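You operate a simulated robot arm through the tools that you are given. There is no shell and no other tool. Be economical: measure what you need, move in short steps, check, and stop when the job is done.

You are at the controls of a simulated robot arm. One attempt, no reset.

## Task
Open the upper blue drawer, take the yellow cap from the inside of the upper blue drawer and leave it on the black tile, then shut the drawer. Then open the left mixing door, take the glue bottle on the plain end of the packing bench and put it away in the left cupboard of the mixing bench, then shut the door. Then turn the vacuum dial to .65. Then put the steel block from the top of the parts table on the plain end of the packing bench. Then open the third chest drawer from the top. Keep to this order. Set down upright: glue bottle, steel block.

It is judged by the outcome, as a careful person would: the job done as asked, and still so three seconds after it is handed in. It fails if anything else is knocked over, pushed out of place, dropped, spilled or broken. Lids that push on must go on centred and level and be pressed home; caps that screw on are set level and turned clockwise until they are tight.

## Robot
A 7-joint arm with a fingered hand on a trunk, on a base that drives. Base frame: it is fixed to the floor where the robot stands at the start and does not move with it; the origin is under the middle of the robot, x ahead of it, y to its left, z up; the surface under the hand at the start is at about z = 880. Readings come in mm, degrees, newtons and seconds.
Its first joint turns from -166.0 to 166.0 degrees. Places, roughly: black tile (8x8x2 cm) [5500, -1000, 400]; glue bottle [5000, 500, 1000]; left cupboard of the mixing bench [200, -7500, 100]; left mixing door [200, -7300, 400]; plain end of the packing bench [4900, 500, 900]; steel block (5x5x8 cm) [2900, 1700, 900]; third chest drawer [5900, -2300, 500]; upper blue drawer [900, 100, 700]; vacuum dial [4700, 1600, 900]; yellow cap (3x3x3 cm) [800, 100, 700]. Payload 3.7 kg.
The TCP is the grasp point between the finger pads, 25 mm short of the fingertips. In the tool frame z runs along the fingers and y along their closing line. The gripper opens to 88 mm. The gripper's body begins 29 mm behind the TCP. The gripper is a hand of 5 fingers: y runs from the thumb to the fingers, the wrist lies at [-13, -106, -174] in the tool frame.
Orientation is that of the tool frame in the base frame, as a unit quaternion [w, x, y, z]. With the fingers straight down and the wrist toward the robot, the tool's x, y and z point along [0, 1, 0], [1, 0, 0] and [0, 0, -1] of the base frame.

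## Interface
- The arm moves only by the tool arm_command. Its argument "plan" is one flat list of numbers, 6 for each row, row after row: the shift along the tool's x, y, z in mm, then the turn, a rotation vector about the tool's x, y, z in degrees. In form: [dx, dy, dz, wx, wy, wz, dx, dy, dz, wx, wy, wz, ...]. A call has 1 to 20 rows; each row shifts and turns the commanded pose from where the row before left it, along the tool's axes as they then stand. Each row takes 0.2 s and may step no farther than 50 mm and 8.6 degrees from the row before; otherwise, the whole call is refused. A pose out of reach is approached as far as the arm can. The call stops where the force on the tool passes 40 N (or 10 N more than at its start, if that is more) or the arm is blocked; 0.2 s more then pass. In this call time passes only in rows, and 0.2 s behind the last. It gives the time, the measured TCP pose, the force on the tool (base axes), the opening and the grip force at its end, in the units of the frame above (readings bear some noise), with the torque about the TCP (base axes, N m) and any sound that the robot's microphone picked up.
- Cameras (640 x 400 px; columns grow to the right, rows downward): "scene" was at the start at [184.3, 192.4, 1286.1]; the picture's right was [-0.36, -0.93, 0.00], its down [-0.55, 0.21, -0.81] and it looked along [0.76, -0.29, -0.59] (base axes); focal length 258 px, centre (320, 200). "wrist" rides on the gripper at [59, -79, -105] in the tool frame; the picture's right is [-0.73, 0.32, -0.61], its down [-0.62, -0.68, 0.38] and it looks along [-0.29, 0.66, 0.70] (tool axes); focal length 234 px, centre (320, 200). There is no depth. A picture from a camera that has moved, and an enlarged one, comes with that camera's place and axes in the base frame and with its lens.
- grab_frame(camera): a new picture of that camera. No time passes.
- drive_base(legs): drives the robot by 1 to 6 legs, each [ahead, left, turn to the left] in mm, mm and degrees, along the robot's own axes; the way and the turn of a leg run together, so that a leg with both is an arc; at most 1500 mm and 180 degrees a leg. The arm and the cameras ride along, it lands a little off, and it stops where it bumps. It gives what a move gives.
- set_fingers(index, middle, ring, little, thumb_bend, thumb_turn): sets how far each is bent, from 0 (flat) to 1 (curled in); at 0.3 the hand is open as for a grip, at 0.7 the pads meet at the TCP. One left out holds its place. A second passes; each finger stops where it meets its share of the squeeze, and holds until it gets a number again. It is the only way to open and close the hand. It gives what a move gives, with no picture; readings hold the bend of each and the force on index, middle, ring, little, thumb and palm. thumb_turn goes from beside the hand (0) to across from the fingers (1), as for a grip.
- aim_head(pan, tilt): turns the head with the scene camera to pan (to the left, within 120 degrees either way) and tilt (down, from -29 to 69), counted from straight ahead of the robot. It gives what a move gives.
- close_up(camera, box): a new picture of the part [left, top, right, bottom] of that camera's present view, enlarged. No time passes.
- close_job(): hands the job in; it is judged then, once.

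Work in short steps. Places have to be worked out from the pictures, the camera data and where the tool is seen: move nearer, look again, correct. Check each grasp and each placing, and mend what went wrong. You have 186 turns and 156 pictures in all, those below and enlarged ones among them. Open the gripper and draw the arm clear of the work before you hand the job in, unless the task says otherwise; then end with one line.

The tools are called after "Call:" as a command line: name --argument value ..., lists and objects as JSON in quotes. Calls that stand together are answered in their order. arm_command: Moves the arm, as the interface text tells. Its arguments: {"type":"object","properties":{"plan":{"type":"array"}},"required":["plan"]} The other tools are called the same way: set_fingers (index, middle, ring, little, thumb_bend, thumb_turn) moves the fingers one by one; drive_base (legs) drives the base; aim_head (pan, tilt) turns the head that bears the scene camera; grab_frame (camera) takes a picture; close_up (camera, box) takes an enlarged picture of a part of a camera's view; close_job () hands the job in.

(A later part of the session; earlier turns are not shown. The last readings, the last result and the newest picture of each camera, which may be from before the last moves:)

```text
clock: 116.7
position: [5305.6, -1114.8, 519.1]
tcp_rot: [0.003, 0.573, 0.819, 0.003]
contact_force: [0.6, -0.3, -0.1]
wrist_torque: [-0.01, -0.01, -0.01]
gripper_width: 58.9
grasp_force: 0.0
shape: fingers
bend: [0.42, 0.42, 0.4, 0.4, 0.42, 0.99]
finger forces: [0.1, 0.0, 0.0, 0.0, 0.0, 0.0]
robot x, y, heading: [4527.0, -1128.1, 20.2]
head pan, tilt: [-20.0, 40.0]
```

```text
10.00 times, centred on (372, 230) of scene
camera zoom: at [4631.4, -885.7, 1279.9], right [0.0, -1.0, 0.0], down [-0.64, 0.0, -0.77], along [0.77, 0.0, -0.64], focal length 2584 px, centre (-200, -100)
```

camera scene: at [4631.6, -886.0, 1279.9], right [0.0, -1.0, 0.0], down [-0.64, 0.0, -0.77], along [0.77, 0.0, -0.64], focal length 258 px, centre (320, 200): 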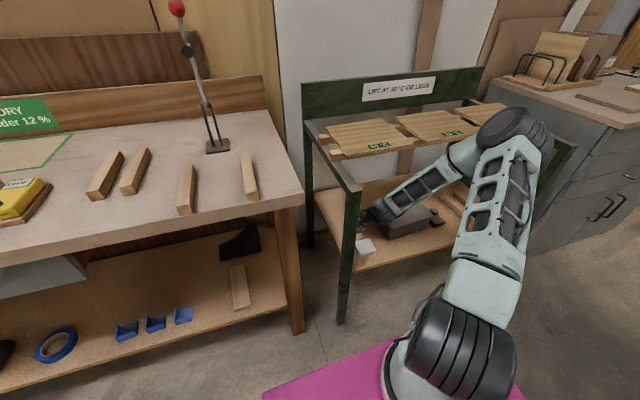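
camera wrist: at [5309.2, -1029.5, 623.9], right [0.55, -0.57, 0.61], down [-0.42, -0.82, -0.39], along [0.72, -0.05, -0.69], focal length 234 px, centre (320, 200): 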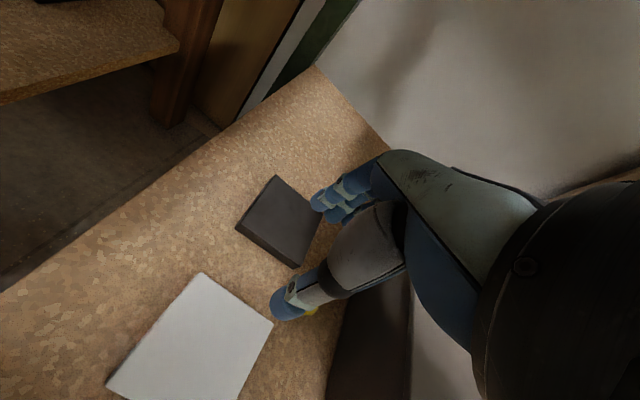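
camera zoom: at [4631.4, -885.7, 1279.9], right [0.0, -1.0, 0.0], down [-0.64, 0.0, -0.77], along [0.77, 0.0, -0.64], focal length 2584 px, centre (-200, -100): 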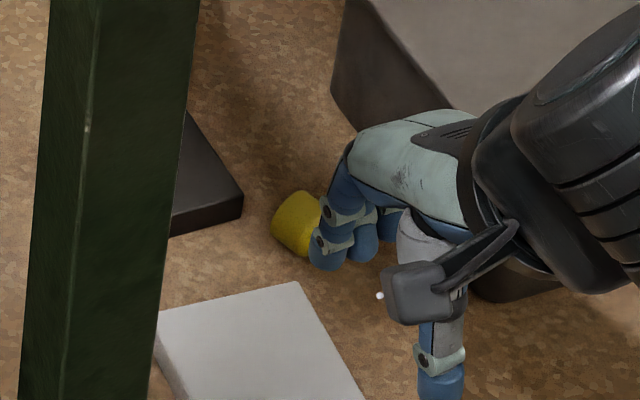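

I'll raise the hand a little for an unobstructed view of the cap.

Call:
arm_command --plan '[0, -20, -30, 0, 0, 0, 0, -20, -30, 0, 0, 0]'

Call:
close_up --camera "scene" --box '[340, 210, 404, 250]'

Call:
grab_frame --camera "wrist"

```text
clock: 117.3
position: [5269.4, -1128.8, 580.3]
tcp_rot: [0.002, 0.573, 0.819, 0.003]
contact_force: [0.0, -0.2, 0.7]
wrist_torque: [0.02, -0.02, -0.02]
gripper_width: 58.8
grasp_force: 0.0
shape: fingers
bend: [0.42, 0.42, 0.4, 0.4, 0.42, 0.99]
finger forces: [0.1, 0.0, 0.1, 0.1, 0.0, 0.0]
robot x, y, heading: [4525.0, -1127.2, 20.3]
head pan, tilt: [-20.0, 40.0]
```

```text
10.00 times, centred on (372, 230) of scene
camera zoom: at [4631.6, -886.0, 1279.9], right [0.0, -1.0, 0.0], down [-0.64, 0.0, -0.77], along [0.77, 0.0, -0.64], focal length 2584 px, centre (-200, -100)
```

zoom: 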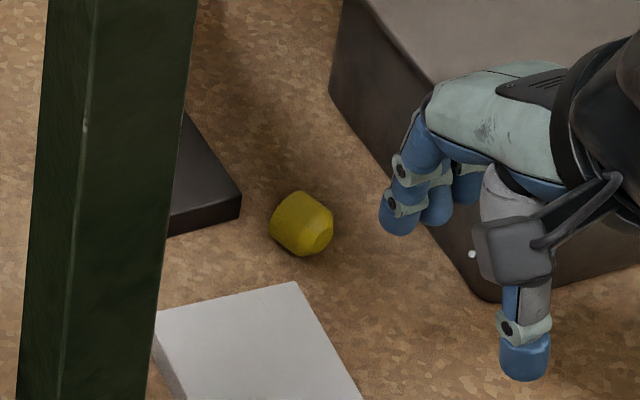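

```text
90 pictures are left
camera wrist: at [5174.1, -1099.9, 685.6], right [0.55, -0.57, 0.61], down [-0.42, -0.82, -0.39], along [0.72, -0.05, -0.69], focal length 234 px, centre (320, 200)
```

wrist: 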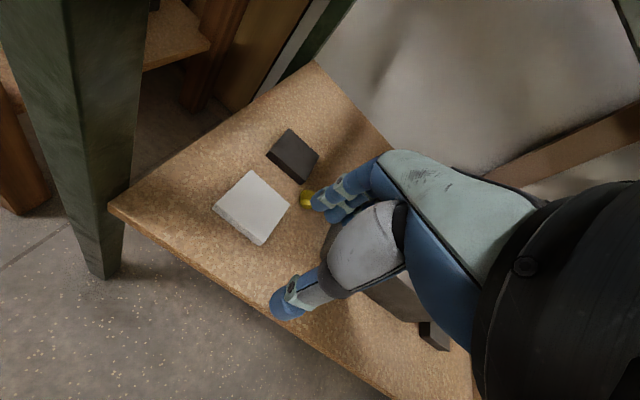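

The cap lies on its side, with its axis roughly fore-aft and the black tile close by on its left. I'll grip it across its sides with the hand yawed ~75° right so the fingers stay clear of the tile. First I'll move above it, then turn.

Call:
arm_command --plan '[-8, 35, 5, 0, 0, 0, -8, 35, 5, 0, 0, 0, -9, 35, 5, 0, 0, 0, -9, 35, 5, 0, 0, 0, 0, 18, 0, 0, 0, 8.3, 0, 0, 0, 0, 0, 8.3, 0, 0, 0, 0, 0, 8.3, 0, 0, 0, 0, 0, 8.3, 0, 0, 0, 0, 0, 8.3, 0, 0, 0, 0, 0, 8.3, 0, 0, 0, 0, 0, 8.3, 0, 0, 0, 0, 0, 8.3, 0, 0, 0, 0, 0, 8.3]'

Call:
grab_frame --camera "wrist"

Call:
grab_frame --camera "scene"

```text
clock: 120.1
position: [5429.8, -1107.3, 557.7]
tcp_rot: [0.0, 0.953, 0.302, 0.004]
contact_force: [0.3, -0.3, -0.2]
wrist_torque: [0.01, 0.0, 0.01]
gripper_width: 58.6
grasp_force: 0.0
shape: fingers
bend: [0.42, 0.42, 0.4, 0.4, 0.42, 0.99]
finger forces: [0.0, 0.0, 0.1, 0.0, 0.0, 0.1]
robot x, y, heading: [4528.6, -1132.6, 20.2]
head pan, tilt: [-20.0, 40.0]
```

```text
89 pictures are left
camera wrist: at [5431.2, -1006.8, 665.3], right [-0.41, -0.68, 0.6], down [-0.9, 0.2, -0.39], along [0.15, -0.7, -0.7], focal length 234 px, centre (320, 200)
```

wrist: 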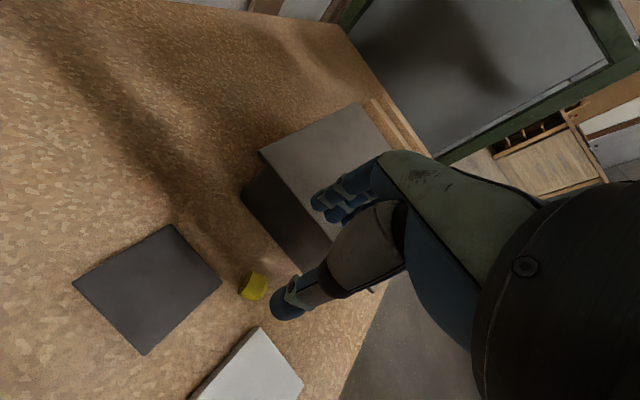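

```text
88 pictures are left
camera scene: at [4631.6, -885.9, 1279.9], right [0.0, -1.0, 0.0], down [-0.64, 0.0, -0.77], along [0.77, 0.0, -0.64], focal length 258 px, centre (320, 200)
```

scene: 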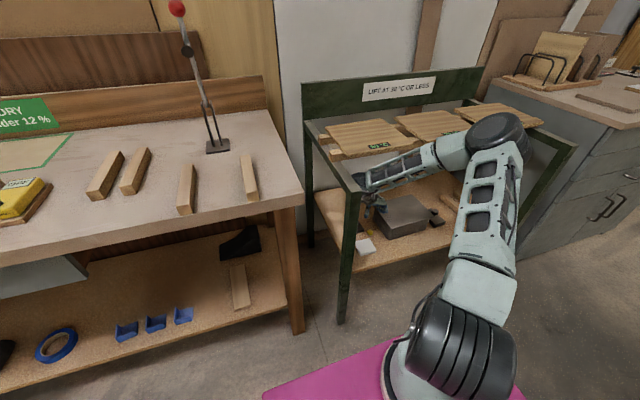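

Call:
close_up --camera "wrist" --box '[205, 250, 317, 320]'

```text
5.71 times, centred on (261, 285) of wrist
camera zoom: at [5431.2, -1006.8, 665.3], right [-0.41, -0.68, 0.6], down [-0.9, 0.2, -0.39], along [0.15, -0.7, -0.7], focal length 1338 px, centre (657, -286)
```

zoom: 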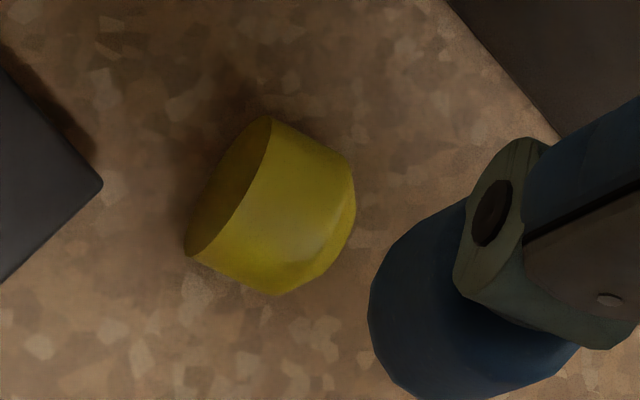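

The cap lies open end forward, with its axis at ~40°; its centre is near [5415, -1106, 435]. I'll fine-tune the yaw and position and descend.

Call:
arm_command --plan '[-6, -5, 25, 0, 0, -5, -6, -5, 25, 0, 0, 0, 0, 0, 25, 0, 0, 0, 0, 0, 12, 0, 0, 0]'

Call:
close_up --camera "wrist" --box '[180, 150, 420, 300]'

```text
clock: 120.6
position: [5422.9, -1105.2, 533.0]
tcp_rot: [0.004, 0.939, 0.344, 0.01]
contact_force: [-3.7, 2.7, 22.0]
wrist_torque: [-1.07, 0.01, -0.26]
gripper_width: 58.6
grasp_force: 10.5
shape: fingers
bend: [0.42, 0.42, 0.37, 0.4, 0.42, 0.99]
finger forces: [0.0, 0.0, 21.4, 0.1, 0.0, 0.1]
robot x, y, heading: [4528.3, -1127.8, 19.8]
head pan, tilt: [-20.0, 40.0]
stopped in row 2: the force on the tool passed its limit at 57 N (the readings are from after the stop); the commanded pose is now the measured one
```

```text
2.67 times, centred on (300, 225) of wrist
camera zoom: at [5414.5, -1005.3, 639.1], right [-0.36, -0.72, 0.6], down [-0.91, 0.12, -0.4], along [0.22, -0.69, -0.69], focal length 624 px, centre (373, 133)
```

zoom: 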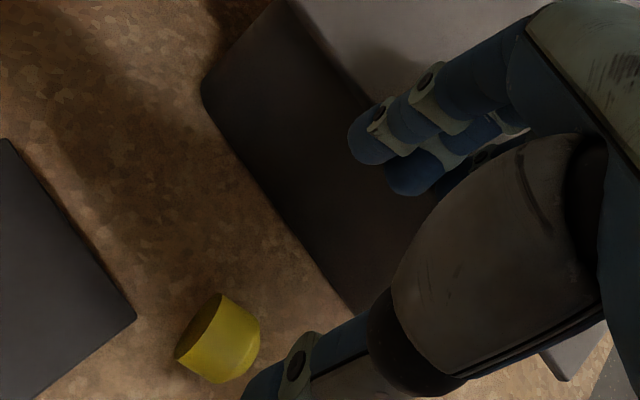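

The ring finger landed on the grey box. I'll go up, turn back to facing forward and use middle and ring against the thumb with the index curled away from the tile.

Call:
arm_command --plan '[0, 0, -20, 0, 0, 0, 0, 0, -30, 0, 0, -8, 0, 0, -10, 0, 0, -8, 0, 0, 0, 0, 0, -8, 0, 0, 0, 0, 0, -8, 0, 0, 0, 0, 0, -8, 0, 0, 0, 0, 0, -8, 0, 0, 0, 0, 0, -8, 0, 0, 0, 0, 0, -8, 0, 0, 0, 0, 0, -8]'

Call:
set_fingers --index 1.0 --middle 0.45 --ring 0.45 --little 0.45 --thumb_bend 0.43

Call:
grab_frame --camera "wrist"

Call:
close_up --camera "scene" --box '[330, 170, 450, 245]'

```text
clock: 122.8
position: [5420.3, -1106.7, 590.3]
tcp_rot: [0.008, 0.556, 0.831, 0.006]
contact_force: [0.0, 0.2, 1.4]
wrist_torque: [-0.02, 0.0, 0.01]
gripper_width: 58.5
grasp_force: 0.1
shape: fingers
bend: [0.42, 0.42, 0.4, 0.4, 0.42, 0.99]
finger forces: [0.1, 0.0, 0.0, 0.0, 0.0, 0.0]
robot x, y, heading: [4526.3, -1129.7, 19.8]
head pan, tilt: [-20.0, 40.0]
```

```text
clock: 123.8
position: [5420.5, -1105.0, 590.7]
tcp_rot: [0.008, 0.557, 0.831, 0.005]
contact_force: [-0.5, 0.0, 0.4]
wrist_torque: [-0.01, -0.01, -0.02]
gripper_width: 47.0
grasp_force: 0.1
shape: fingers
bend: [1.0, 0.45, 0.45, 0.45, 0.43, 0.99]
finger forces: [0.1, 0.0, 0.0, 0.1, 0.0, 0.1]
robot x, y, heading: [4525.4, -1126.4, 20.0]
head pan, tilt: [-20.0, 40.0]
```

```text
85 pictures are left
camera wrist: at [5323.5, -1079.8, 695.5], right [0.56, -0.55, 0.62], down [-0.39, -0.84, -0.39], along [0.73, -0.02, -0.68], focal length 234 px, centre (320, 200)
```

wrist: 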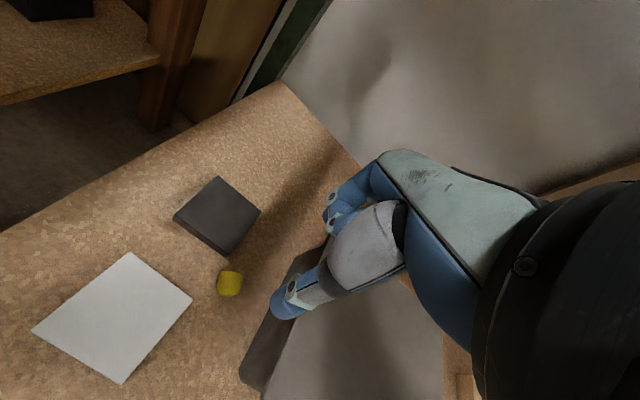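

```text
5.33 times, centred on (390, 208) of scene
camera zoom: at [4631.5, -885.9, 1279.9], right [0.0, -1.0, 0.0], down [-0.64, 0.0, -0.77], along [0.77, 0.0, -0.64], focal length 1378 px, centre (-53, 160)
```

zoom: 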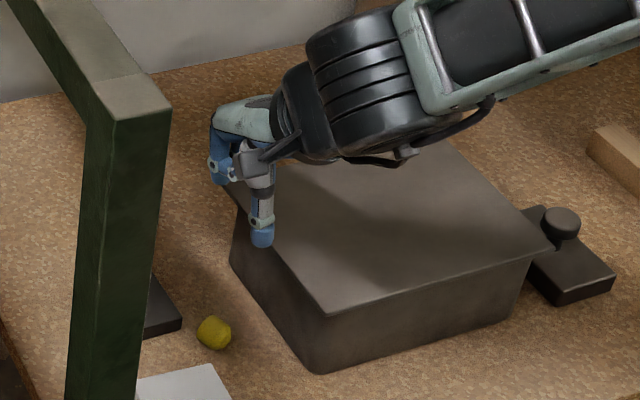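

The box hasn't moved. The cap is at [5416, -1107, 435], so I'll descend over it.

Call:
arm_command --plan '[-3, -3, 25, 0, 0, 0, -3, -2, 25, 0, 0, 0, 0, 0, 25, 0, 0, 0, 0, 0, 25, 0, 0, 0, 0, 0, 15, 0, 0, 0]'

Call:
close_up --camera "wrist" --box '[160, 150, 400, 300]'

```text
clock: 125.0
position: [5421.6, -1112.2, 474.7]
tcp_rot: [0.007, 0.557, 0.831, 0.005]
contact_force: [0.4, 0.1, -0.5]
wrist_torque: [0.0, 0.01, 0.05]
gripper_width: 47.3
grasp_force: 0.1
shape: fingers
bend: [1.0, 0.45, 0.45, 0.45, 0.43, 0.99]
finger forces: [0.0, 0.0, 0.0, 0.0, 0.0, 0.1]
robot x, y, heading: [4528.0, -1128.6, 20.0]
head pan, tilt: [-20.0, 40.0]
```

```text
2.67 times, centred on (280, 225) of wrist
camera zoom: at [5323.7, -1085.1, 580.2], right [0.56, -0.55, 0.62], down [-0.39, -0.84, -0.39], along [0.73, -0.02, -0.68], focal length 624 px, centre (427, 133)
```

zoom: 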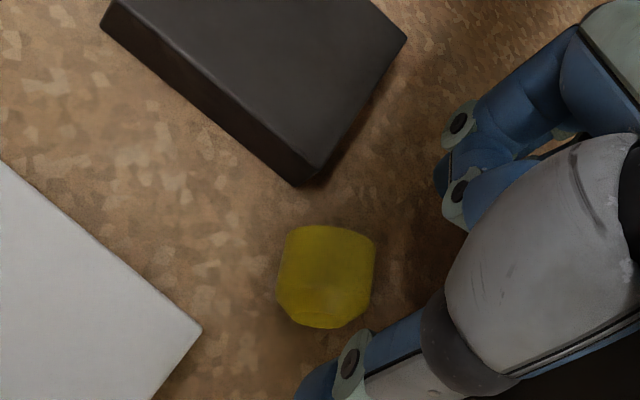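

Call:
arm_command --plan '[0, -3, 12, 0, 0, 0, 1, 0, 10, 0, 0, 0, 0, 0, 5, 0, 0, 0]'

Call:
close_up --camera "wrist" --box '[160, 150, 400, 300]'

```text
clock: 125.8
position: [5417.6, -1114.3, 448.5]
tcp_rot: [0.008, 0.557, 0.83, 0.005]
contact_force: [0.3, 0.5, 0.6]
wrist_torque: [0.01, 0.0, 0.04]
gripper_width: 47.2
grasp_force: 0.1
shape: fingers
bend: [1.0, 0.45, 0.45, 0.45, 0.43, 0.99]
finger forces: [0.0, 0.0, 0.0, 0.0, 0.0, 0.4]
robot x, y, heading: [4529.8, -1128.9, 20.2]
head pan, tilt: [-20.0, 40.0]
```

```text
2.67 times, centred on (280, 225) of wrist
camera zoom: at [5321.0, -1087.4, 554.1], right [0.56, -0.55, 0.62], down [-0.39, -0.84, -0.39], along [0.73, -0.02, -0.68], focal length 624 px, centre (427, 133)
```

zoom: 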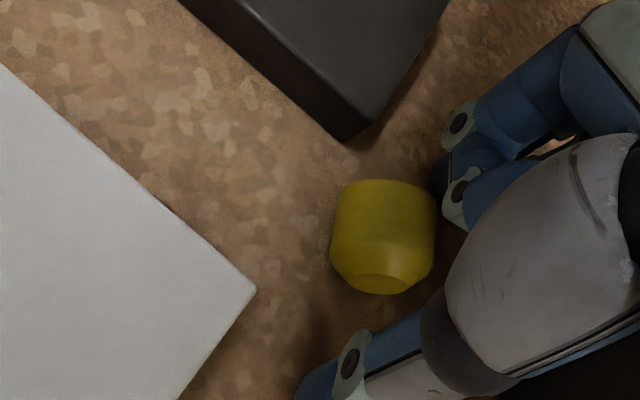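

The cap sits between thumb and middle/ring, so I'll close gently.

Call:
set_fingers --middle 0.62 --ring 0.62 --thumb_bend 0.66

Call:
close_up --camera "wrist" --box '[160, 150, 400, 300]'

```text
clock: 126.8
position: [5418.0, -1112.6, 449.0]
tcp_rot: [0.007, 0.557, 0.831, 0.005]
contact_force: [-0.8, 0.4, -0.1]
wrist_torque: [-0.01, -0.03, -0.02]
gripper_width: 37.7
grasp_force: 0.3
shape: fingers
bend: [1.0, 0.62, 0.62, 0.45, 0.66, 1.0]
finger forces: [0.0, 0.0, 0.0, 0.1, 0.1, 0.4]
robot x, y, heading: [4528.1, -1134.0, 20.4]
head pan, tilt: [-20.0, 40.0]
```

```text
2.67 times, centred on (280, 225) of wrist
camera zoom: at [5321.0, -1087.5, 554.2], right [0.56, -0.55, 0.62], down [-0.39, -0.84, -0.39], along [0.73, -0.02, -0.68], focal length 624 px, centre (427, 133)
```

zoom: 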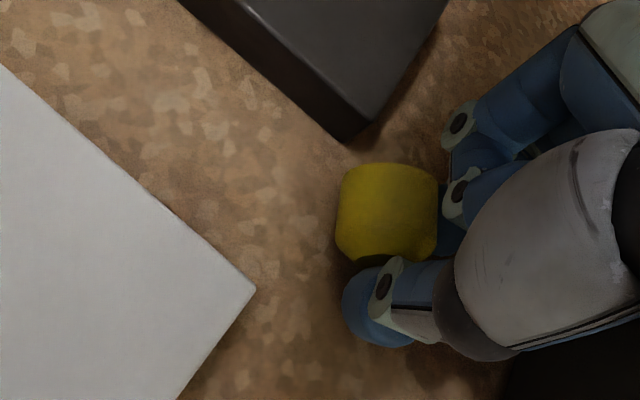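

Call:
set_fingers --middle 0.74 --ring 0.74 --thumb_bend 0.7

Call:
close_up --camera "wrist" --box '[160, 150, 400, 300]'

```text
clock: 127.8
position: [5417.1, -1114.2, 449.1]
tcp_rot: [0.008, 0.557, 0.831, 0.005]
contact_force: [-0.3, -1.1, 0.4]
wrist_torque: [-0.03, 0.0, 0.04]
gripper_width: 36.4
grasp_force: 0.1
shape: fingers
bend: [1.0, 0.74, 0.74, 0.45, 0.7, 1.0]
finger forces: [0.0, 0.0, 0.0, 0.1, 0.0, 0.4]
robot x, y, heading: [4526.9, -1129.0, 20.1]
head pan, tilt: [-20.0, 40.0]
```

```text
2.67 times, centred on (280, 225) of wrist
camera zoom: at [5321.0, -1087.5, 554.2], right [0.56, -0.55, 0.62], down [-0.39, -0.84, -0.39], along [0.73, -0.02, -0.68], focal length 624 px, centre (427, 133)
```

zoom: 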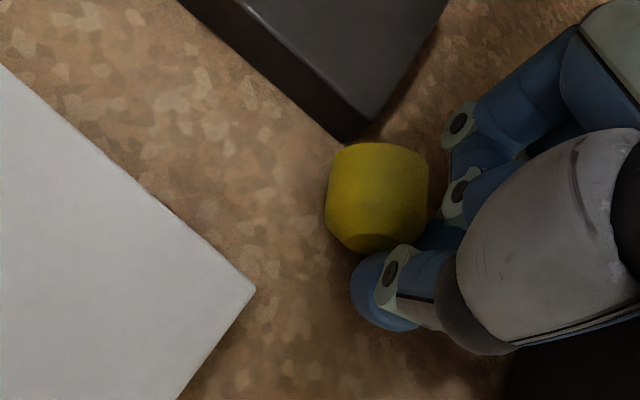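

The cap slipped to the left of the middle finger, since the pinch line runs between index and middle. I'll lift, reopen and re-centre about 20 mm left so the middle finger and thumb oppose on the cap.

Call:
arm_command --plan '[0, 0, -25, 0, 0, 0, 0, 0, -25, 0, 0, 0]'

Call:
set_fingers --middle 0.42 --ring 0.42 --little 0.42 --thumb_bend 0.42

Call:
arm_command --plan '[10, 6, 0, 0, 0, 0, 11, 6, 0, 0, 0, 0, 0, 0, 20, 0, 0, 0]'

Call:
close_up --camera "wrist" --box '[160, 150, 400, 300]'

```text
clock: 128.4
position: [5416.1, -1114.9, 501.3]
tcp_rot: [0.007, 0.557, 0.83, 0.005]
contact_force: [0.2, 0.5, -0.2]
wrist_torque: [-0.03, -0.02, 0.0]
gripper_width: 36.3
grasp_force: 0.0
shape: fingers
bend: [1.0, 0.74, 0.74, 0.45, 0.7, 1.0]
finger forces: [0.1, 0.0, 0.0, 0.0, 0.1, 0.1]
robot x, y, heading: [4524.8, -1128.9, 20.0]
head pan, tilt: [-20.0, 40.0]
```

```text
clock: 129.4
position: [5416.2, -1114.7, 500.2]
tcp_rot: [0.007, 0.557, 0.831, 0.006]
contact_force: [-0.2, -0.1, 0.0]
wrist_torque: [0.0, 0.01, 0.03]
gripper_width: 47.2
grasp_force: 0.1
shape: fingers
bend: [1.0, 0.42, 0.42, 0.42, 0.42, 0.99]
finger forces: [0.0, 0.0, 0.1, 0.1, 0.2, 0.1]
robot x, y, heading: [4526.3, -1130.2, 20.3]
head pan, tilt: [-20.0, 40.0]
```

```text
clock: 130.2
position: [5420.0, -1089.2, 477.4]
tcp_rot: [0.007, 0.557, 0.83, 0.005]
contact_force: [0.9, 0.3, -0.3]
wrist_torque: [-0.03, -0.05, 0.0]
gripper_width: 47.3
grasp_force: 0.2
shape: fingers
bend: [1.0, 0.42, 0.42, 0.42, 0.42, 0.99]
finger forces: [0.0, 0.0, 0.0, 0.0, 0.0, 0.0]
robot x, y, heading: [4525.0, -1128.6, 20.1]
head pan, tilt: [-20.0, 40.0]
```

```text
2.67 times, centred on (280, 225) of wrist
camera zoom: at [5323.2, -1063.3, 582.9], right [0.56, -0.55, 0.62], down [-0.39, -0.84, -0.39], along [0.73, -0.02, -0.68], focal length 624 px, centre (427, 133)
```

zoom: 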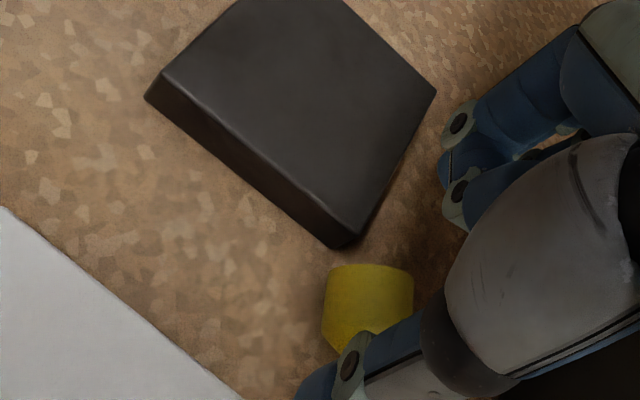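

Call:
arm_command --plan '[0, -3, 10, 0, 0, 0, 0, 0, 10, 0, 0, 0, 0, 0, 8, 0, 0, 0]'

Call:
set_fingers --middle 0.66 --ring 0.66 --thumb_bend 0.55

Call:
close_up --camera "wrist" --box '[160, 150, 400, 300]'

```text
clock: 131.0
position: [5417.6, -1090.6, 450.9]
tcp_rot: [0.008, 0.557, 0.83, 0.005]
contact_force: [0.4, -0.8, 0.2]
wrist_torque: [0.0, 0.01, 0.0]
gripper_width: 47.3
grasp_force: 0.0
shape: fingers
bend: [1.0, 0.42, 0.42, 0.42, 0.42, 0.99]
finger forces: [0.0, 0.0, 0.0, 0.0, 0.0, 0.0]
robot x, y, heading: [4524.1, -1126.5, 20.0]
head pan, tilt: [-20.0, 40.0]
```

```text
clock: 132.0
position: [5418.2, -1092.1, 450.6]
tcp_rot: [0.008, 0.557, 0.831, 0.006]
contact_force: [-0.6, -0.1, -0.4]
wrist_torque: [0.01, 0.01, 0.0]
gripper_width: 42.4
grasp_force: 1.0
shape: fingers
bend: [1.0, 0.65, 0.65, 0.42, 0.54, 1.0]
finger forces: [0.1, 0.5, 0.4, 0.1, 0.8, 0.0]
robot x, y, heading: [4528.0, -1133.6, 20.2]
head pan, tilt: [-20.0, 40.0]
```

```text
2.67 times, centred on (280, 225) of wrist
camera zoom: at [5320.6, -1065.3, 555.7], right [0.56, -0.55, 0.62], down [-0.39, -0.84, -0.39], along [0.73, -0.02, -0.68], focal length 624 px, centre (427, 133)
```

zoom: 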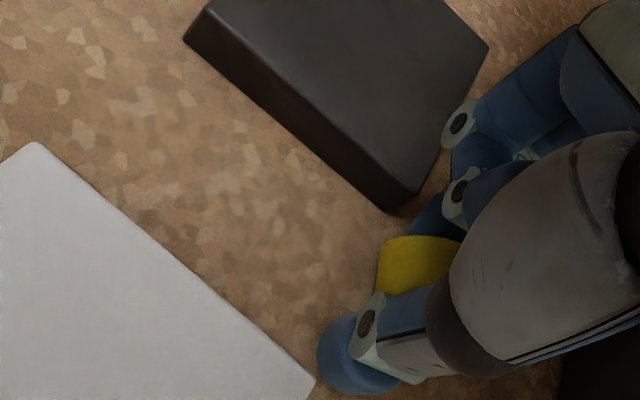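

Middle, ring and thumb now all touch the cap. I'll tighten moderately and lift slightly.

Call:
set_fingers --middle 0.72 --ring 0.72 --thumb_bend 0.62

Call:
arm_command --plan '[0, 0, -10, 0, 0, 0, 0, 0, -15, 0, 0, 0, 0, 0, -15, 0, 0, 0]'

Call:
close_up --camera "wrist" --box '[160, 150, 400, 300]'

Call:
close_up --camera "scene" --box '[340, 190, 436, 250]'

```text
clock: 133.0
position: [5418.2, -1091.2, 451.3]
tcp_rot: [0.008, 0.557, 0.83, 0.005]
contact_force: [-0.6, -0.6, 0.1]
wrist_torque: [0.01, 0.0, 0.02]
gripper_width: 42.0
grasp_force: 5.8
shape: fingers
bend: [1.0, 0.71, 0.71, 0.42, 0.55, 0.99]
finger forces: [0.0, 3.0, 2.9, 0.1, 5.5, 0.0]
robot x, y, heading: [4527.5, -1130.5, 20.3]
head pan, tilt: [-20.0, 40.0]
```

```text
clock: 133.8
position: [5416.8, -1090.0, 489.0]
tcp_rot: [0.007, 0.558, 0.83, 0.005]
contact_force: [-0.5, 0.4, 0.2]
wrist_torque: [0.0, -0.01, 0.0]
gripper_width: 42.2
grasp_force: 5.9
shape: fingers
bend: [1.0, 0.71, 0.71, 0.42, 0.55, 0.99]
finger forces: [0.1, 3.1, 2.9, 0.1, 5.5, 0.0]
robot x, y, heading: [4528.4, -1131.0, 20.2]
head pan, tilt: [-20.0, 40.0]
```

```text
2.67 times, centred on (280, 225) of wrist
camera zoom: at [5319.4, -1064.2, 594.3], right [0.56, -0.55, 0.62], down [-0.39, -0.84, -0.39], along [0.73, -0.02, -0.68], focal length 624 px, centre (427, 133)
```

zoom: 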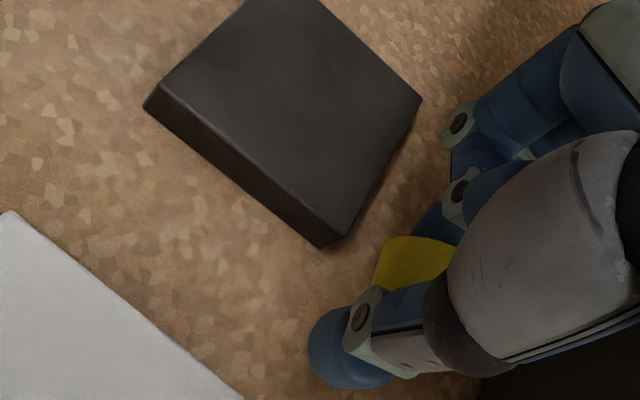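

```text
6.67 times, centred on (388, 220) of scene
camera zoom: at [4631.5, -885.9, 1279.9], right [0.0, -1.0, 0.0], down [-0.64, 0.0, -0.77], along [0.77, 0.0, -0.64], focal length 1723 px, centre (-133, 67)
```

zoom: 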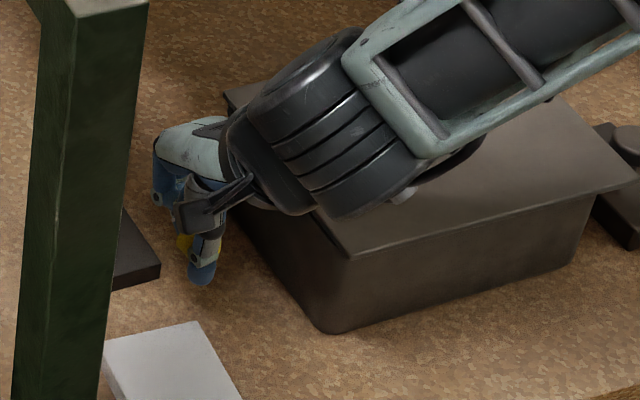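

The cap is held. I'll carry it over the tile centre (about 48 mm forward, 49 mm left).

Call:
arm_command --plan '[0, 0, -10, 0, 0, 0, 17, 16, 0, 0, 0, 0, 16, 16, 0, 0, 0, 0, 16, 16, 0, 0, 0, 0]'

Call:
grab_frame --camera "wrist"

```text
clock: 134.8
position: [5446.4, -1027.1, 498.8]
tcp_rot: [0.008, 0.558, 0.83, 0.004]
contact_force: [1.1, -0.2, 0.2]
wrist_torque: [0.04, 0.01, 0.03]
gripper_width: 42.1
grasp_force: 6.0
shape: fingers
bend: [1.0, 0.71, 0.71, 0.42, 0.55, 0.99]
finger forces: [0.1, 3.0, 2.9, 0.0, 5.4, 0.0]
robot x, y, heading: [4528.1, -1132.6, 20.0]
head pan, tilt: [-20.0, 40.0]
```

```text
75 pictures are left
camera wrist: at [5347.8, -1001.6, 604.0], right [0.56, -0.55, 0.62], down [-0.39, -0.83, -0.39], along [0.73, -0.02, -0.68], focal length 234 px, centre (320, 200)
```

wrist: 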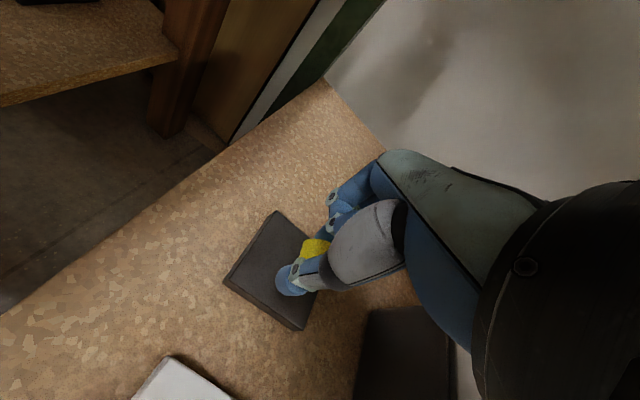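

The cap is above the tile's centre. I'll lower it to just touching.

Call:
arm_command --plan '[0, 0, 12, 0, 0, 0, 0, 0, 10, 0, 0, 0, 0, 0, 5, 0, 0, 0]'

```text
clock: 135.6
position: [5443.6, -1025.9, 473.4]
tcp_rot: [0.007, 0.557, 0.83, 0.005]
contact_force: [0.8, 0.9, -0.7]
wrist_torque: [-0.02, -0.01, -0.01]
gripper_width: 42.3
grasp_force: 6.1
shape: fingers
bend: [1.0, 0.71, 0.71, 0.42, 0.55, 0.99]
finger forces: [0.1, 3.1, 2.9, 0.0, 5.4, 0.0]
robot x, y, heading: [4526.0, -1131.2, 20.0]
head pan, tilt: [-20.0, 40.0]
```

Call:
arm_command --plan '[0, 0, 4, 0, 0, 0, 0, 0, 3, 0, 0, 0]'

```text
clock: 136.2
position: [5445.3, -1026.8, 467.4]
tcp_rot: [0.008, 0.557, 0.83, 0.005]
contact_force: [0.2, -1.0, 0.1]
wrist_torque: [-0.01, 0.0, 0.0]
gripper_width: 42.3
grasp_force: 5.9
shape: fingers
bend: [1.0, 0.71, 0.71, 0.42, 0.55, 0.99]
finger forces: [0.0, 3.1, 2.9, 0.0, 5.3, 0.0]
robot x, y, heading: [4530.4, -1126.6, 20.0]
head pan, tilt: [-20.0, 40.0]
```

No contact yet; a few more millimetres.

Call:
arm_command --plan '[0, 0, 3, 0, 0, 0, 0, 0, 2, 0, 0, 0]'

```text
clock: 136.8
position: [5445.6, -1026.3, 464.2]
tcp_rot: [0.008, 0.557, 0.83, 0.005]
contact_force: [-0.1, 0.7, 16.1]
wrist_torque: [-0.1, 0.33, 0.03]
gripper_width: 42.1
grasp_force: 11.2
shape: fingers
bend: [1.0, 0.71, 0.72, 0.42, 0.56, 0.99]
finger forces: [0.0, 3.2, 3.2, 0.0, 15.9, 0.0]
robot x, y, heading: [4526.2, -1128.6, 20.0]
head pan, tilt: [-20.0, 40.0]
```

Contact: the thumb tip and cap are at the tile. I'll raise 2 mm and release gently, opening both sides evenly.

Call:
arm_command --plan '[0, 0, -2, 0, 0, 0]'

Call:
set_fingers --middle 0.58 --ring 0.58 --thumb_bend 0.42

Call:
grab_frame --camera "wrist"

```text
clock: 137.2
position: [5442.2, -1026.3, 465.2]
tcp_rot: [0.007, 0.557, 0.831, 0.004]
contact_force: [1.0, 0.7, 4.3]
wrist_torque: [-0.02, -0.02, -0.02]
gripper_width: 42.2
grasp_force: 7.2
shape: fingers
bend: [1.0, 0.67, 0.72, 0.42, 0.57, 0.99]
finger forces: [0.0, 4.1, 3.3, 0.0, 6.1, 0.0]
robot x, y, heading: [4527.4, -1130.1, 20.3]
head pan, tilt: [-20.0, 40.0]
```

```text
clock: 138.2
position: [5443.4, -1026.7, 462.7]
tcp_rot: [0.008, 0.557, 0.83, 0.005]
contact_force: [-0.9, 0.5, 0.7]
wrist_torque: [0.0, -0.03, 0.01]
gripper_width: 47.1
grasp_force: 0.6
shape: fingers
bend: [1.0, 0.58, 0.57, 0.42, 0.42, 0.99]
finger forces: [0.1, 0.9, 0.0, 0.1, 0.0, 0.1]
robot x, y, heading: [4527.2, -1129.0, 20.3]
head pan, tilt: [-20.0, 40.0]
```

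```text
74 pictures are left
camera wrist: at [5346.4, -1001.1, 569.1], right [0.56, -0.55, 0.62], down [-0.39, -0.84, -0.39], along [0.73, -0.02, -0.68], focal length 234 px, centre (320, 200)
```

wrist: 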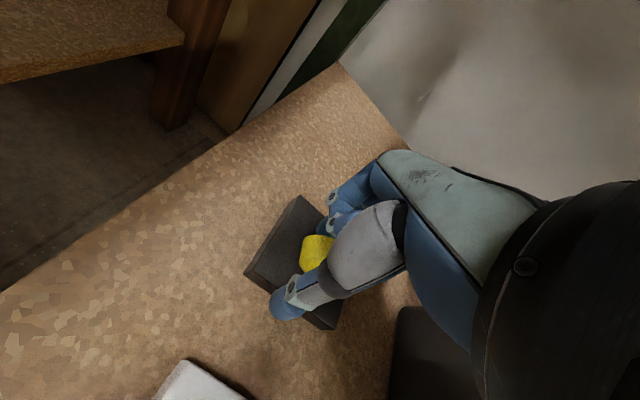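

The cap rests on the tile. I'll open the fingers fully clear and lift.

Call:
set_fingers --middle 0.42 --ring 0.42 --thumb_bend 0.34

Call:
arm_command --plan '[0, 0, -10, 0, 0, 0, 0, 0, -20, 0, 0, 0, 0, 0, -20, 0, 0, 0, 0, -25, -10, 0, 0, 0, 0, -35, 0, 0, 0, 0]'

Call:
close_up --camera "wrist" --box '[160, 130, 400, 280]'

```text
clock: 139.2
position: [5442.8, -1027.8, 464.1]
tcp_rot: [0.008, 0.557, 0.83, 0.005]
contact_force: [0.4, 0.2, -0.4]
wrist_torque: [-0.04, -0.01, -0.02]
gripper_width: 51.1
grasp_force: 0.0
shape: fingers
bend: [1.0, 0.42, 0.42, 0.42, 0.34, 0.98]
finger forces: [0.0, 0.0, 0.0, 0.0, 0.1, 0.0]
robot x, y, heading: [4528.0, -1127.1, 20.0]
head pan, tilt: [-20.0, 40.0]
```

```text
clock: 140.4
position: [5386.1, -1047.3, 526.1]
tcp_rot: [0.008, 0.557, 0.83, 0.005]
contact_force: [0.0, -0.1, 0.4]
wrist_torque: [0.01, -0.01, -0.02]
gripper_width: 51.0
grasp_force: 0.0
shape: fingers
bend: [1.0, 0.42, 0.42, 0.42, 0.34, 0.98]
finger forces: [0.0, 0.0, 0.0, 0.1, 0.0, 0.0]
robot x, y, heading: [4529.4, -1128.2, 19.9]
head pan, tilt: [-20.0, 40.0]
```

```text
2.67 times, centred on (280, 205) of wrist
camera zoom: at [5289.2, -1021.7, 630.5], right [0.56, -0.55, 0.62], down [-0.39, -0.84, -0.39], along [0.73, -0.02, -0.68], focal length 624 px, centre (427, 187)
```

zoom: 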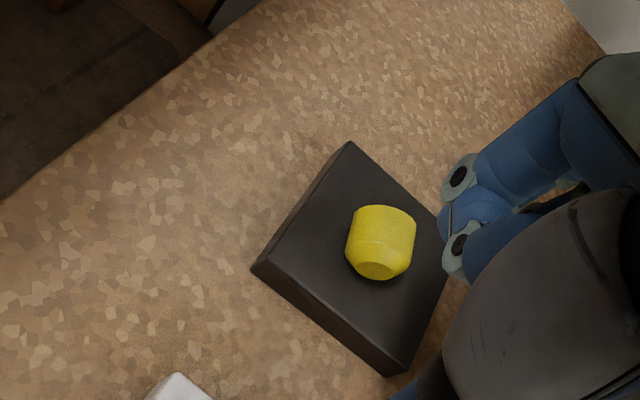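

The cap lies on the black tile. Now I'll withdraw the arm, back off and raise it to carrying height.

Call:
arm_command --plan '[0, -40, 0, 0, 0, 0, 0, -40, 0, 0, 0, 0, 0, -40, 0, 0, 0, 0, 0, -30, 0, 0, 0, -2]'

Call:
drive_base --legs '[[-450, 0, 0]]'

Call:
arm_command --plan '[0, 0, -45, 0, 0, 0, 0, 0, -45, 0, 0, 0, 0, -10, -45, 0, 0, 0, 0, -10, -45, 0, 0, 0, 0, -20, -45, 0, 0, 0, 0, -20, -45, 0, 0, 0, 0, -20, -45, 0, 0, 0, 0, -20, -45, 0, 0, 0, 0, 0, -45, 0, 0, 0, 0, 0, -45, 0, 0, 0, 0, 0, -45, 0, 0, 0, 0, 0, -45, 0, 0, 0]'

```text
clock: 141.4
position: [5248.4, -1106.2, 518.8]
tcp_rot: [0.007, 0.543, 0.84, 0.006]
contact_force: [-0.4, 1.3, -0.4]
wrist_torque: [0.01, 0.05, 0.02]
gripper_width: 51.2
grasp_force: 0.0
shape: fingers
bend: [1.0, 0.42, 0.42, 0.42, 0.34, 0.98]
finger forces: [0.0, 0.0, 0.0, 0.1, 0.1, 0.1]
robot x, y, heading: [4526.5, -1133.4, 20.2]
head pan, tilt: [-20.0, 40.0]
```

```text
clock: 144.1
position: [4844.6, -1257.0, 518.0]
tcp_rot: [0.007, 0.545, 0.838, 0.005]
contact_force: [0.7, 0.9, 0.4]
wrist_torque: [-0.01, -0.02, 0.01]
gripper_width: 51.1
grasp_force: 0.1
shape: fingers
bend: [1.0, 0.42, 0.42, 0.42, 0.34, 0.98]
finger forces: [0.0, 0.0, 0.0, 0.0, 0.0, 0.0]
robot x, y, heading: [4119.7, -1276.1, 19.9]
head pan, tilt: [-20.0, 40.0]
```

```text
clock: 146.7
position: [4742.5, -1296.1, 1054.3]
tcp_rot: [0.008, 0.545, 0.839, 0.005]
contact_force: [0.4, -0.5, -0.6]
wrist_torque: [-0.02, 0.02, -0.01]
gripper_width: 50.7
grasp_force: 0.1
shape: fingers
bend: [1.0, 0.42, 0.42, 0.42, 0.34, 0.98]
finger forces: [0.0, 0.0, 0.0, 0.1, 0.1, 0.0]
robot x, y, heading: [4119.8, -1274.6, 20.0]
head pan, tilt: [-20.0, 40.0]
```

Now I'll retrace my route toward the blue cabinet to shut the drawer.

Call:
drive_base --legs '[[-985, 0, 0], [0, 0, -90], [-1500, 0, 0], [-700, 0, 0], [0, 0, 70]]'

```text
clock: 168.9
position: [3077.3, 203.1, 1053.7]
tcp_rot: [0.009, 0.692, 0.722, 0.003]
contact_force: [-0.1, -0.3, -0.1]
wrist_torque: [-0.01, -0.01, 0.01]
gripper_width: 50.7
grasp_force: 0.1
shape: fingers
bend: [1.0, 0.42, 0.42, 0.42, 0.34, 0.98]
finger forces: [0.1, 0.0, 0.0, 0.0, 0.1, 0.0]
robot x, y, heading: [2509.7, 452.6, -2.0]
head pan, tilt: [-20.0, 40.0]
```

Call:
drive_base --legs '[[-1175, 407, 2], [-1500, 0, 0], [-90, -930, 0]]'

Call:
aim_head --pan -10 --tilt 40

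Call:
grab_frame --camera "scene"

```text
clock: 186.5
position: [343.5, -260.8, 1053.8]
tcp_rot: [0.007, 0.68, 0.733, 0.004]
contact_force: [0.1, -0.3, -0.5]
wrist_torque: [-0.01, 0.0, 0.0]
gripper_width: 50.9
grasp_force: 0.1
shape: fingers
bend: [1.0, 0.42, 0.42, 0.42, 0.34, 0.98]
finger forces: [0.1, 0.0, 0.0, 0.0, 0.0, 0.1]
robot x, y, heading: [-233.6, -40.9, 0.4]
head pan, tilt: [-20.0, 40.0]
```

```text
clock: 187.2
position: [344.2, -260.8, 1054.3]
tcp_rot: [0.008, 0.68, 0.733, 0.003]
contact_force: [0.2, -0.6, 0.3]
wrist_torque: [0.01, 0.02, 0.0]
gripper_width: 50.8
grasp_force: 0.1
shape: fingers
bend: [1.0, 0.42, 0.42, 0.42, 0.34, 0.98]
finger forces: [0.0, 0.0, 0.1, 0.1, 0.1, 0.1]
robot x, y, heading: [-232.3, -37.8, 0.2]
head pan, tilt: [-10.0, 40.0]
```

```text
72 pictures are left
camera scene: at [-47.5, 174.2, 1279.9], right [-0.17, -0.99, 0.0], down [-0.63, 0.11, -0.77], along [0.75, -0.13, -0.64], focal length 258 px, centre (320, 200)
```

scene: 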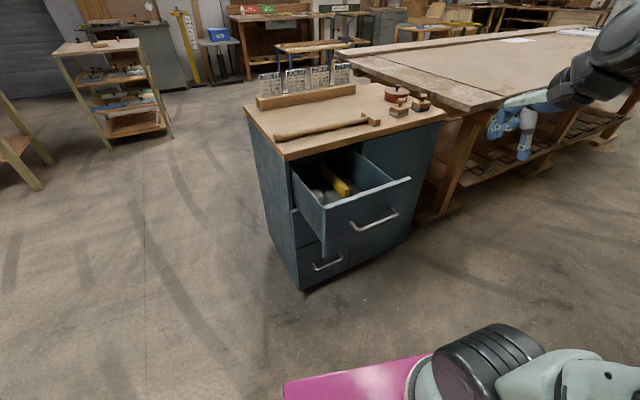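

The drawer is still open as I left it. I'll make a fist, align with the cabinet and lower in front of the drawer's upper front.

Call:
set_fingers --index 1.0 --middle 1.0 --ring 1.0 --little 1.0 --thumb_bend 0.6 --thumb_turn 0.5

Call:
arm_command --plan '[0, 0, 0, 0, 0, -7.8, 0, 0, 0, 0, 0, -7.8, 36, 28, 0, 0, 0, 0, 36, 28, 0, 0, 0, 0, 37, 28, 0, 0, 0, 0, 37, 28, 0, 0, 0, 0, 0, 0, 40, 0, 0, 0, 0, 0, 40, 0, 0, 0, 0, 0, 40, 0, 0, 0, 0, 0, 40, 0, 0, 0, 0, 0, 40, 0, 0, 0, 0, 0, 37, 0, 0, 0]'

Call:
close_up --camera "scene" --box '[280, 120, 480, 245]'

```text
clock: 188.2
position: [343.7, -260.9, 1055.1]
tcp_rot: [0.008, 0.68, 0.733, 0.004]
contact_force: [-0.2, 0.7, -0.2]
wrist_torque: [0.0, 0.0, -0.02]
gripper_width: 48.5
grasp_force: 0.0
shape: fingers
bend: [1.0, 1.0, 1.0, 1.0, 0.6, 0.51]
finger forces: [0.0, 0.0, 0.1, 0.0, 0.0, 0.0]
robot x, y, heading: [-235.3, -36.2, 0.2]
head pan, tilt: [-10.0, 40.0]
```

```text
clock: 190.8
position: [411.2, -87.8, 819.9]
tcp_rot: [0.009, 0.573, 0.819, 0.0]
contact_force: [0.3, 0.6, -0.1]
wrist_torque: [-0.08, 0.02, 0.01]
gripper_width: 48.5
grasp_force: 0.1
shape: fingers
bend: [1.0, 1.0, 1.0, 1.0, 0.6, 0.51]
finger forces: [0.0, 0.1, 0.0, 0.1, 0.1, 0.0]
out of reach, approached as far as the arm can: row 12
robot x, y, heading: [-232.6, -35.0, 0.1]
head pan, tilt: [-10.0, 40.0]
```

```text
3.20 times, centred on (380, 182) of scene
camera zoom: at [-47.3, 175.1, 1279.8], right [-0.17, -0.99, 0.0], down [-0.63, 0.11, -0.77], along [0.75, -0.13, -0.64], focal length 827 px, centre (128, 256)
```

zoom: 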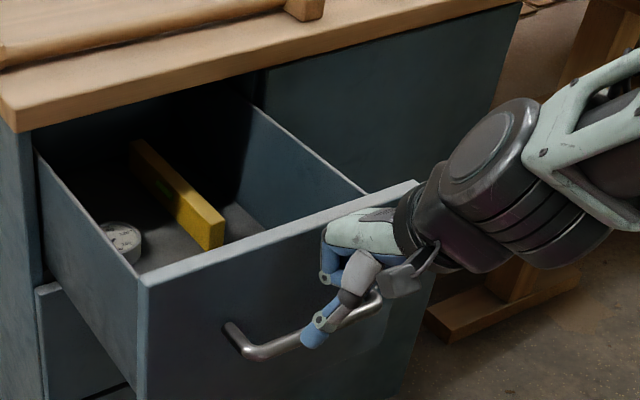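

The fist sits in front of the panel, so I'll push forward.

Call:
arm_command --plan '[0, 20, 0, 0, 0, 0, 0, 20, 0, 0, 0, 0, 0, 20, 0, 0, 0, 0, 0, 20, 0, 0, 0, 0, 0, 20, 0, 0, 0, 0, 0, 20, 0, 0, 0, 0, 0, 20, 0, 0, 0, 0, 0, 20, 0, 0, 0, 0, 0, 20, 0, 0, 0, 0, 0, 20, 0, 0, 0, 0, 0, 20, 0, 0, 0, 0, 0, 20, 0, 0, 0, 0]'

Call:
close_up --camera "scene" --box '[280, 120, 480, 245]'

```text
clock: 193.4
position: [635.7, -6.0, 825.1]
tcp_rot: [0.009, 0.574, 0.819, 0.002]
contact_force: [-1.3, -0.4, 0.3]
wrist_torque: [-0.01, 0.02, 0.02]
gripper_width: 48.3
grasp_force: 0.1
shape: fingers
bend: [1.0, 1.0, 1.0, 1.0, 0.6, 0.51]
finger forces: [0.1, 0.0, 0.0, 0.1, 0.0, 0.0]
robot x, y, heading: [-232.0, -36.0, 0.5]
head pan, tilt: [-10.0, 40.0]
```

```text
3.20 times, centred on (380, 182) of scene
camera zoom: at [-47.5, 174.3, 1279.9], right [-0.17, -0.99, 0.0], down [-0.63, 0.11, -0.77], along [0.75, -0.13, -0.64], focal length 827 px, centre (128, 256)
```

zoom: 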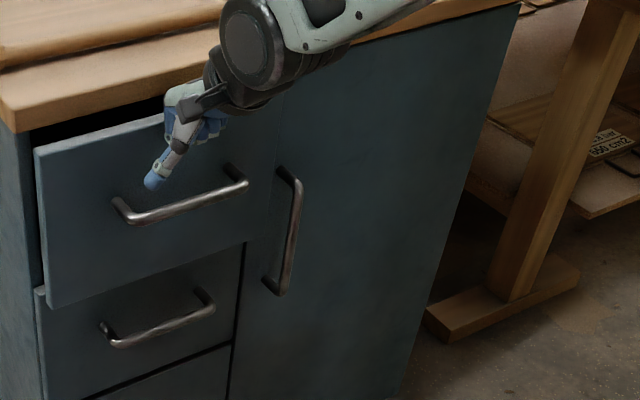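

About 50 mm remains, but the hand would soon meet the overhanging worktop. I'll back off, drop to handle height and push on the bar.

Call:
arm_command --plan '[0, -40, 0, 0, 0, 0, 0, -30, 10, 0, 0, 0, 0, 0, 25, 0, 0, 0, 0, 0, 20, 0, 0, 0, 0, 20, 0, 0, 0, 0, 0, 20, 0, 0, 0, 0, 0, 15, 0, 0, 0, 0, 0, 15, 0, 0, 0, 0, 0, 12, 0, 0, 0, 0, 0, 10, 0, 0, 0, 0]'

Call:
close_up --camera "scene" --box '[280, 120, 480, 245]'

```text
clock: 195.6
position: [654.2, 0.5, 767.4]
tcp_rot: [0.009, 0.573, 0.819, 0.002]
contact_force: [0.6, 0.0, -0.3]
wrist_torque: [0.0, -0.02, 0.0]
gripper_width: 48.4
grasp_force: 0.1
shape: fingers
bend: [1.0, 1.0, 1.0, 1.0, 0.6, 0.51]
finger forces: [0.1, 0.0, 0.0, 0.0, 0.1, 0.1]
out of reach, approached as far as the arm can: row 4
robot x, y, heading: [-234.0, -32.5, 0.1]
head pan, tilt: [-10.0, 40.0]
```

```text
3.20 times, centred on (380, 182) of scene
camera zoom: at [-47.5, 174.2, 1279.9], right [-0.17, -0.99, 0.0], down [-0.63, 0.11, -0.77], along [0.75, -0.13, -0.64], focal length 827 px, centre (128, 256)
```

zoom: 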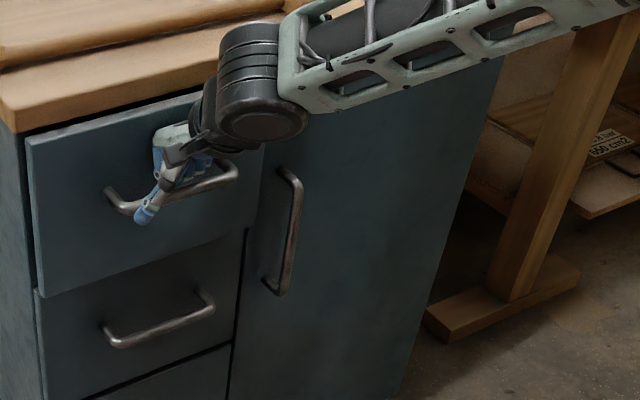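

Nearly shut. Continuing in small steps until it seats.

Call:
arm_command --plan '[0, 10, 0, 0, 0, 0, 0, 8, 0, 0, 0, 0, 0, 6, 0, 0, 0, 0, 0, 5, 0, 0, 0, 0, 0, 5, 0, 0, 0, 0, 0, 5, 0, 0, 0, 0]'

Call:
close_up --camera "scene" --box '[280, 120, 480, 245]'

```text
clock: 196.4
position: [674.6, 6.2, 766.3]
tcp_rot: [0.007, 0.574, 0.819, 0.0]
contact_force: [-16.5, -5.1, 3.9]
wrist_torque: [0.25, -0.91, -0.12]
gripper_width: 48.4
grasp_force: 8.8
shape: fingers
bend: [1.0, 1.0, 1.0, 1.0, 0.6, 0.51]
finger forces: [0.0, 17.3, 0.0, 0.1, 0.0, 0.0]
robot x, y, heading: [-236.0, -34.8, 0.1]
head pan, tilt: [-10.0, 40.0]
stopped in row 4: the force on the tool passed its limit at 53 N (the readings are from after the stop); the commanded pose is now the measured one
```

```text
3.20 times, centred on (380, 182) of scene
camera zoom: at [-48.5, 173.8, 1280.1], right [-0.17, -0.99, 0.0], down [-0.63, 0.11, -0.77], along [0.75, -0.13, -0.64], focal length 827 px, centre (128, 256)
```

zoom: 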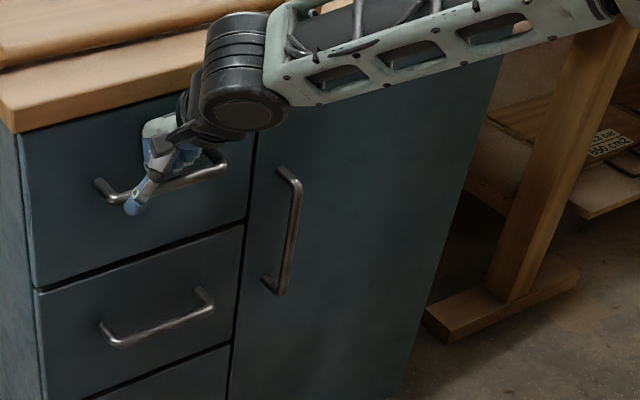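

The drawer is flush and shut. I'll retract the arm and look toward the mixing bench, far to the right.

Call:
arm_command --plan '[0, -40, 0, 0, 0, 0, 0, -40, 0, 0, 0, 0, 0, -20, -30, 0, 0, 0, 0, -20, -45, 0, 0, 0, 0, 0, -45, 0, 0, 0, 0, 0, -45, 0, 0, 0, 0, 0, -45, 0, 0, 0, 0, 0, -45, 0, 0, 0, 0, 0, -45, 0, 0, 0]'

Call:
aim_head --pan -75 --tilt 12

Call:
grab_frame --camera "scene"

```text
clock: 198.4
position: [561.6, -30.3, 1064.1]
tcp_rot: [0.007, 0.574, 0.818, 0.0]
contact_force: [-0.4, -0.5, 0.1]
wrist_torque: [-0.02, 0.04, 0.03]
gripper_width: 48.3
grasp_force: 0.0
shape: fingers
bend: [1.0, 1.0, 1.0, 1.0, 0.6, 0.51]
finger forces: [0.0, 0.1, 0.0, 0.0, 0.0, 0.0]
robot x, y, heading: [-232.2, -35.1, -0.1]
head pan, tilt: [-10.0, 40.0]
```

```text
clock: 199.8
position: [562.1, -30.2, 1062.5]
tcp_rot: [0.008, 0.574, 0.819, 0.0]
contact_force: [-0.1, 0.0, 0.1]
wrist_torque: [0.02, -0.02, 0.0]
gripper_width: 48.6
grasp_force: 0.1
shape: fingers
bend: [1.0, 1.0, 1.0, 1.0, 0.6, 0.51]
finger forces: [0.0, 0.0, 0.0, 0.0, 0.0, 0.0]
robot x, y, heading: [-234.1, -34.0, 0.1]
head pan, tilt: [-75.0, 12.0]
```

```text
67 pictures are left
camera scene: at [-107.1, 98.7, 1324.3], right [-0.97, -0.26, 0.0], down [-0.05, 0.2, -0.98], along [0.26, -0.94, -0.21], focal length 258 px, centre (320, 200)
```

scene: 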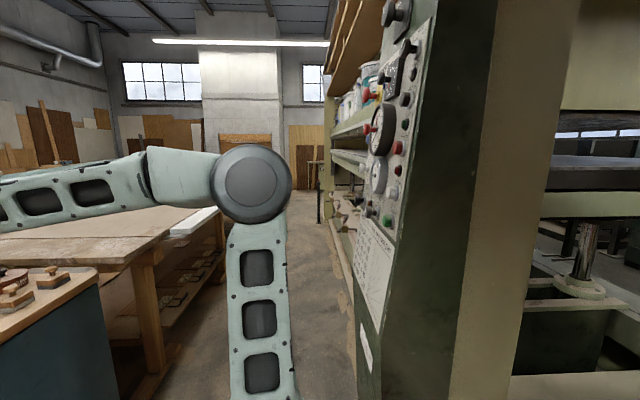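

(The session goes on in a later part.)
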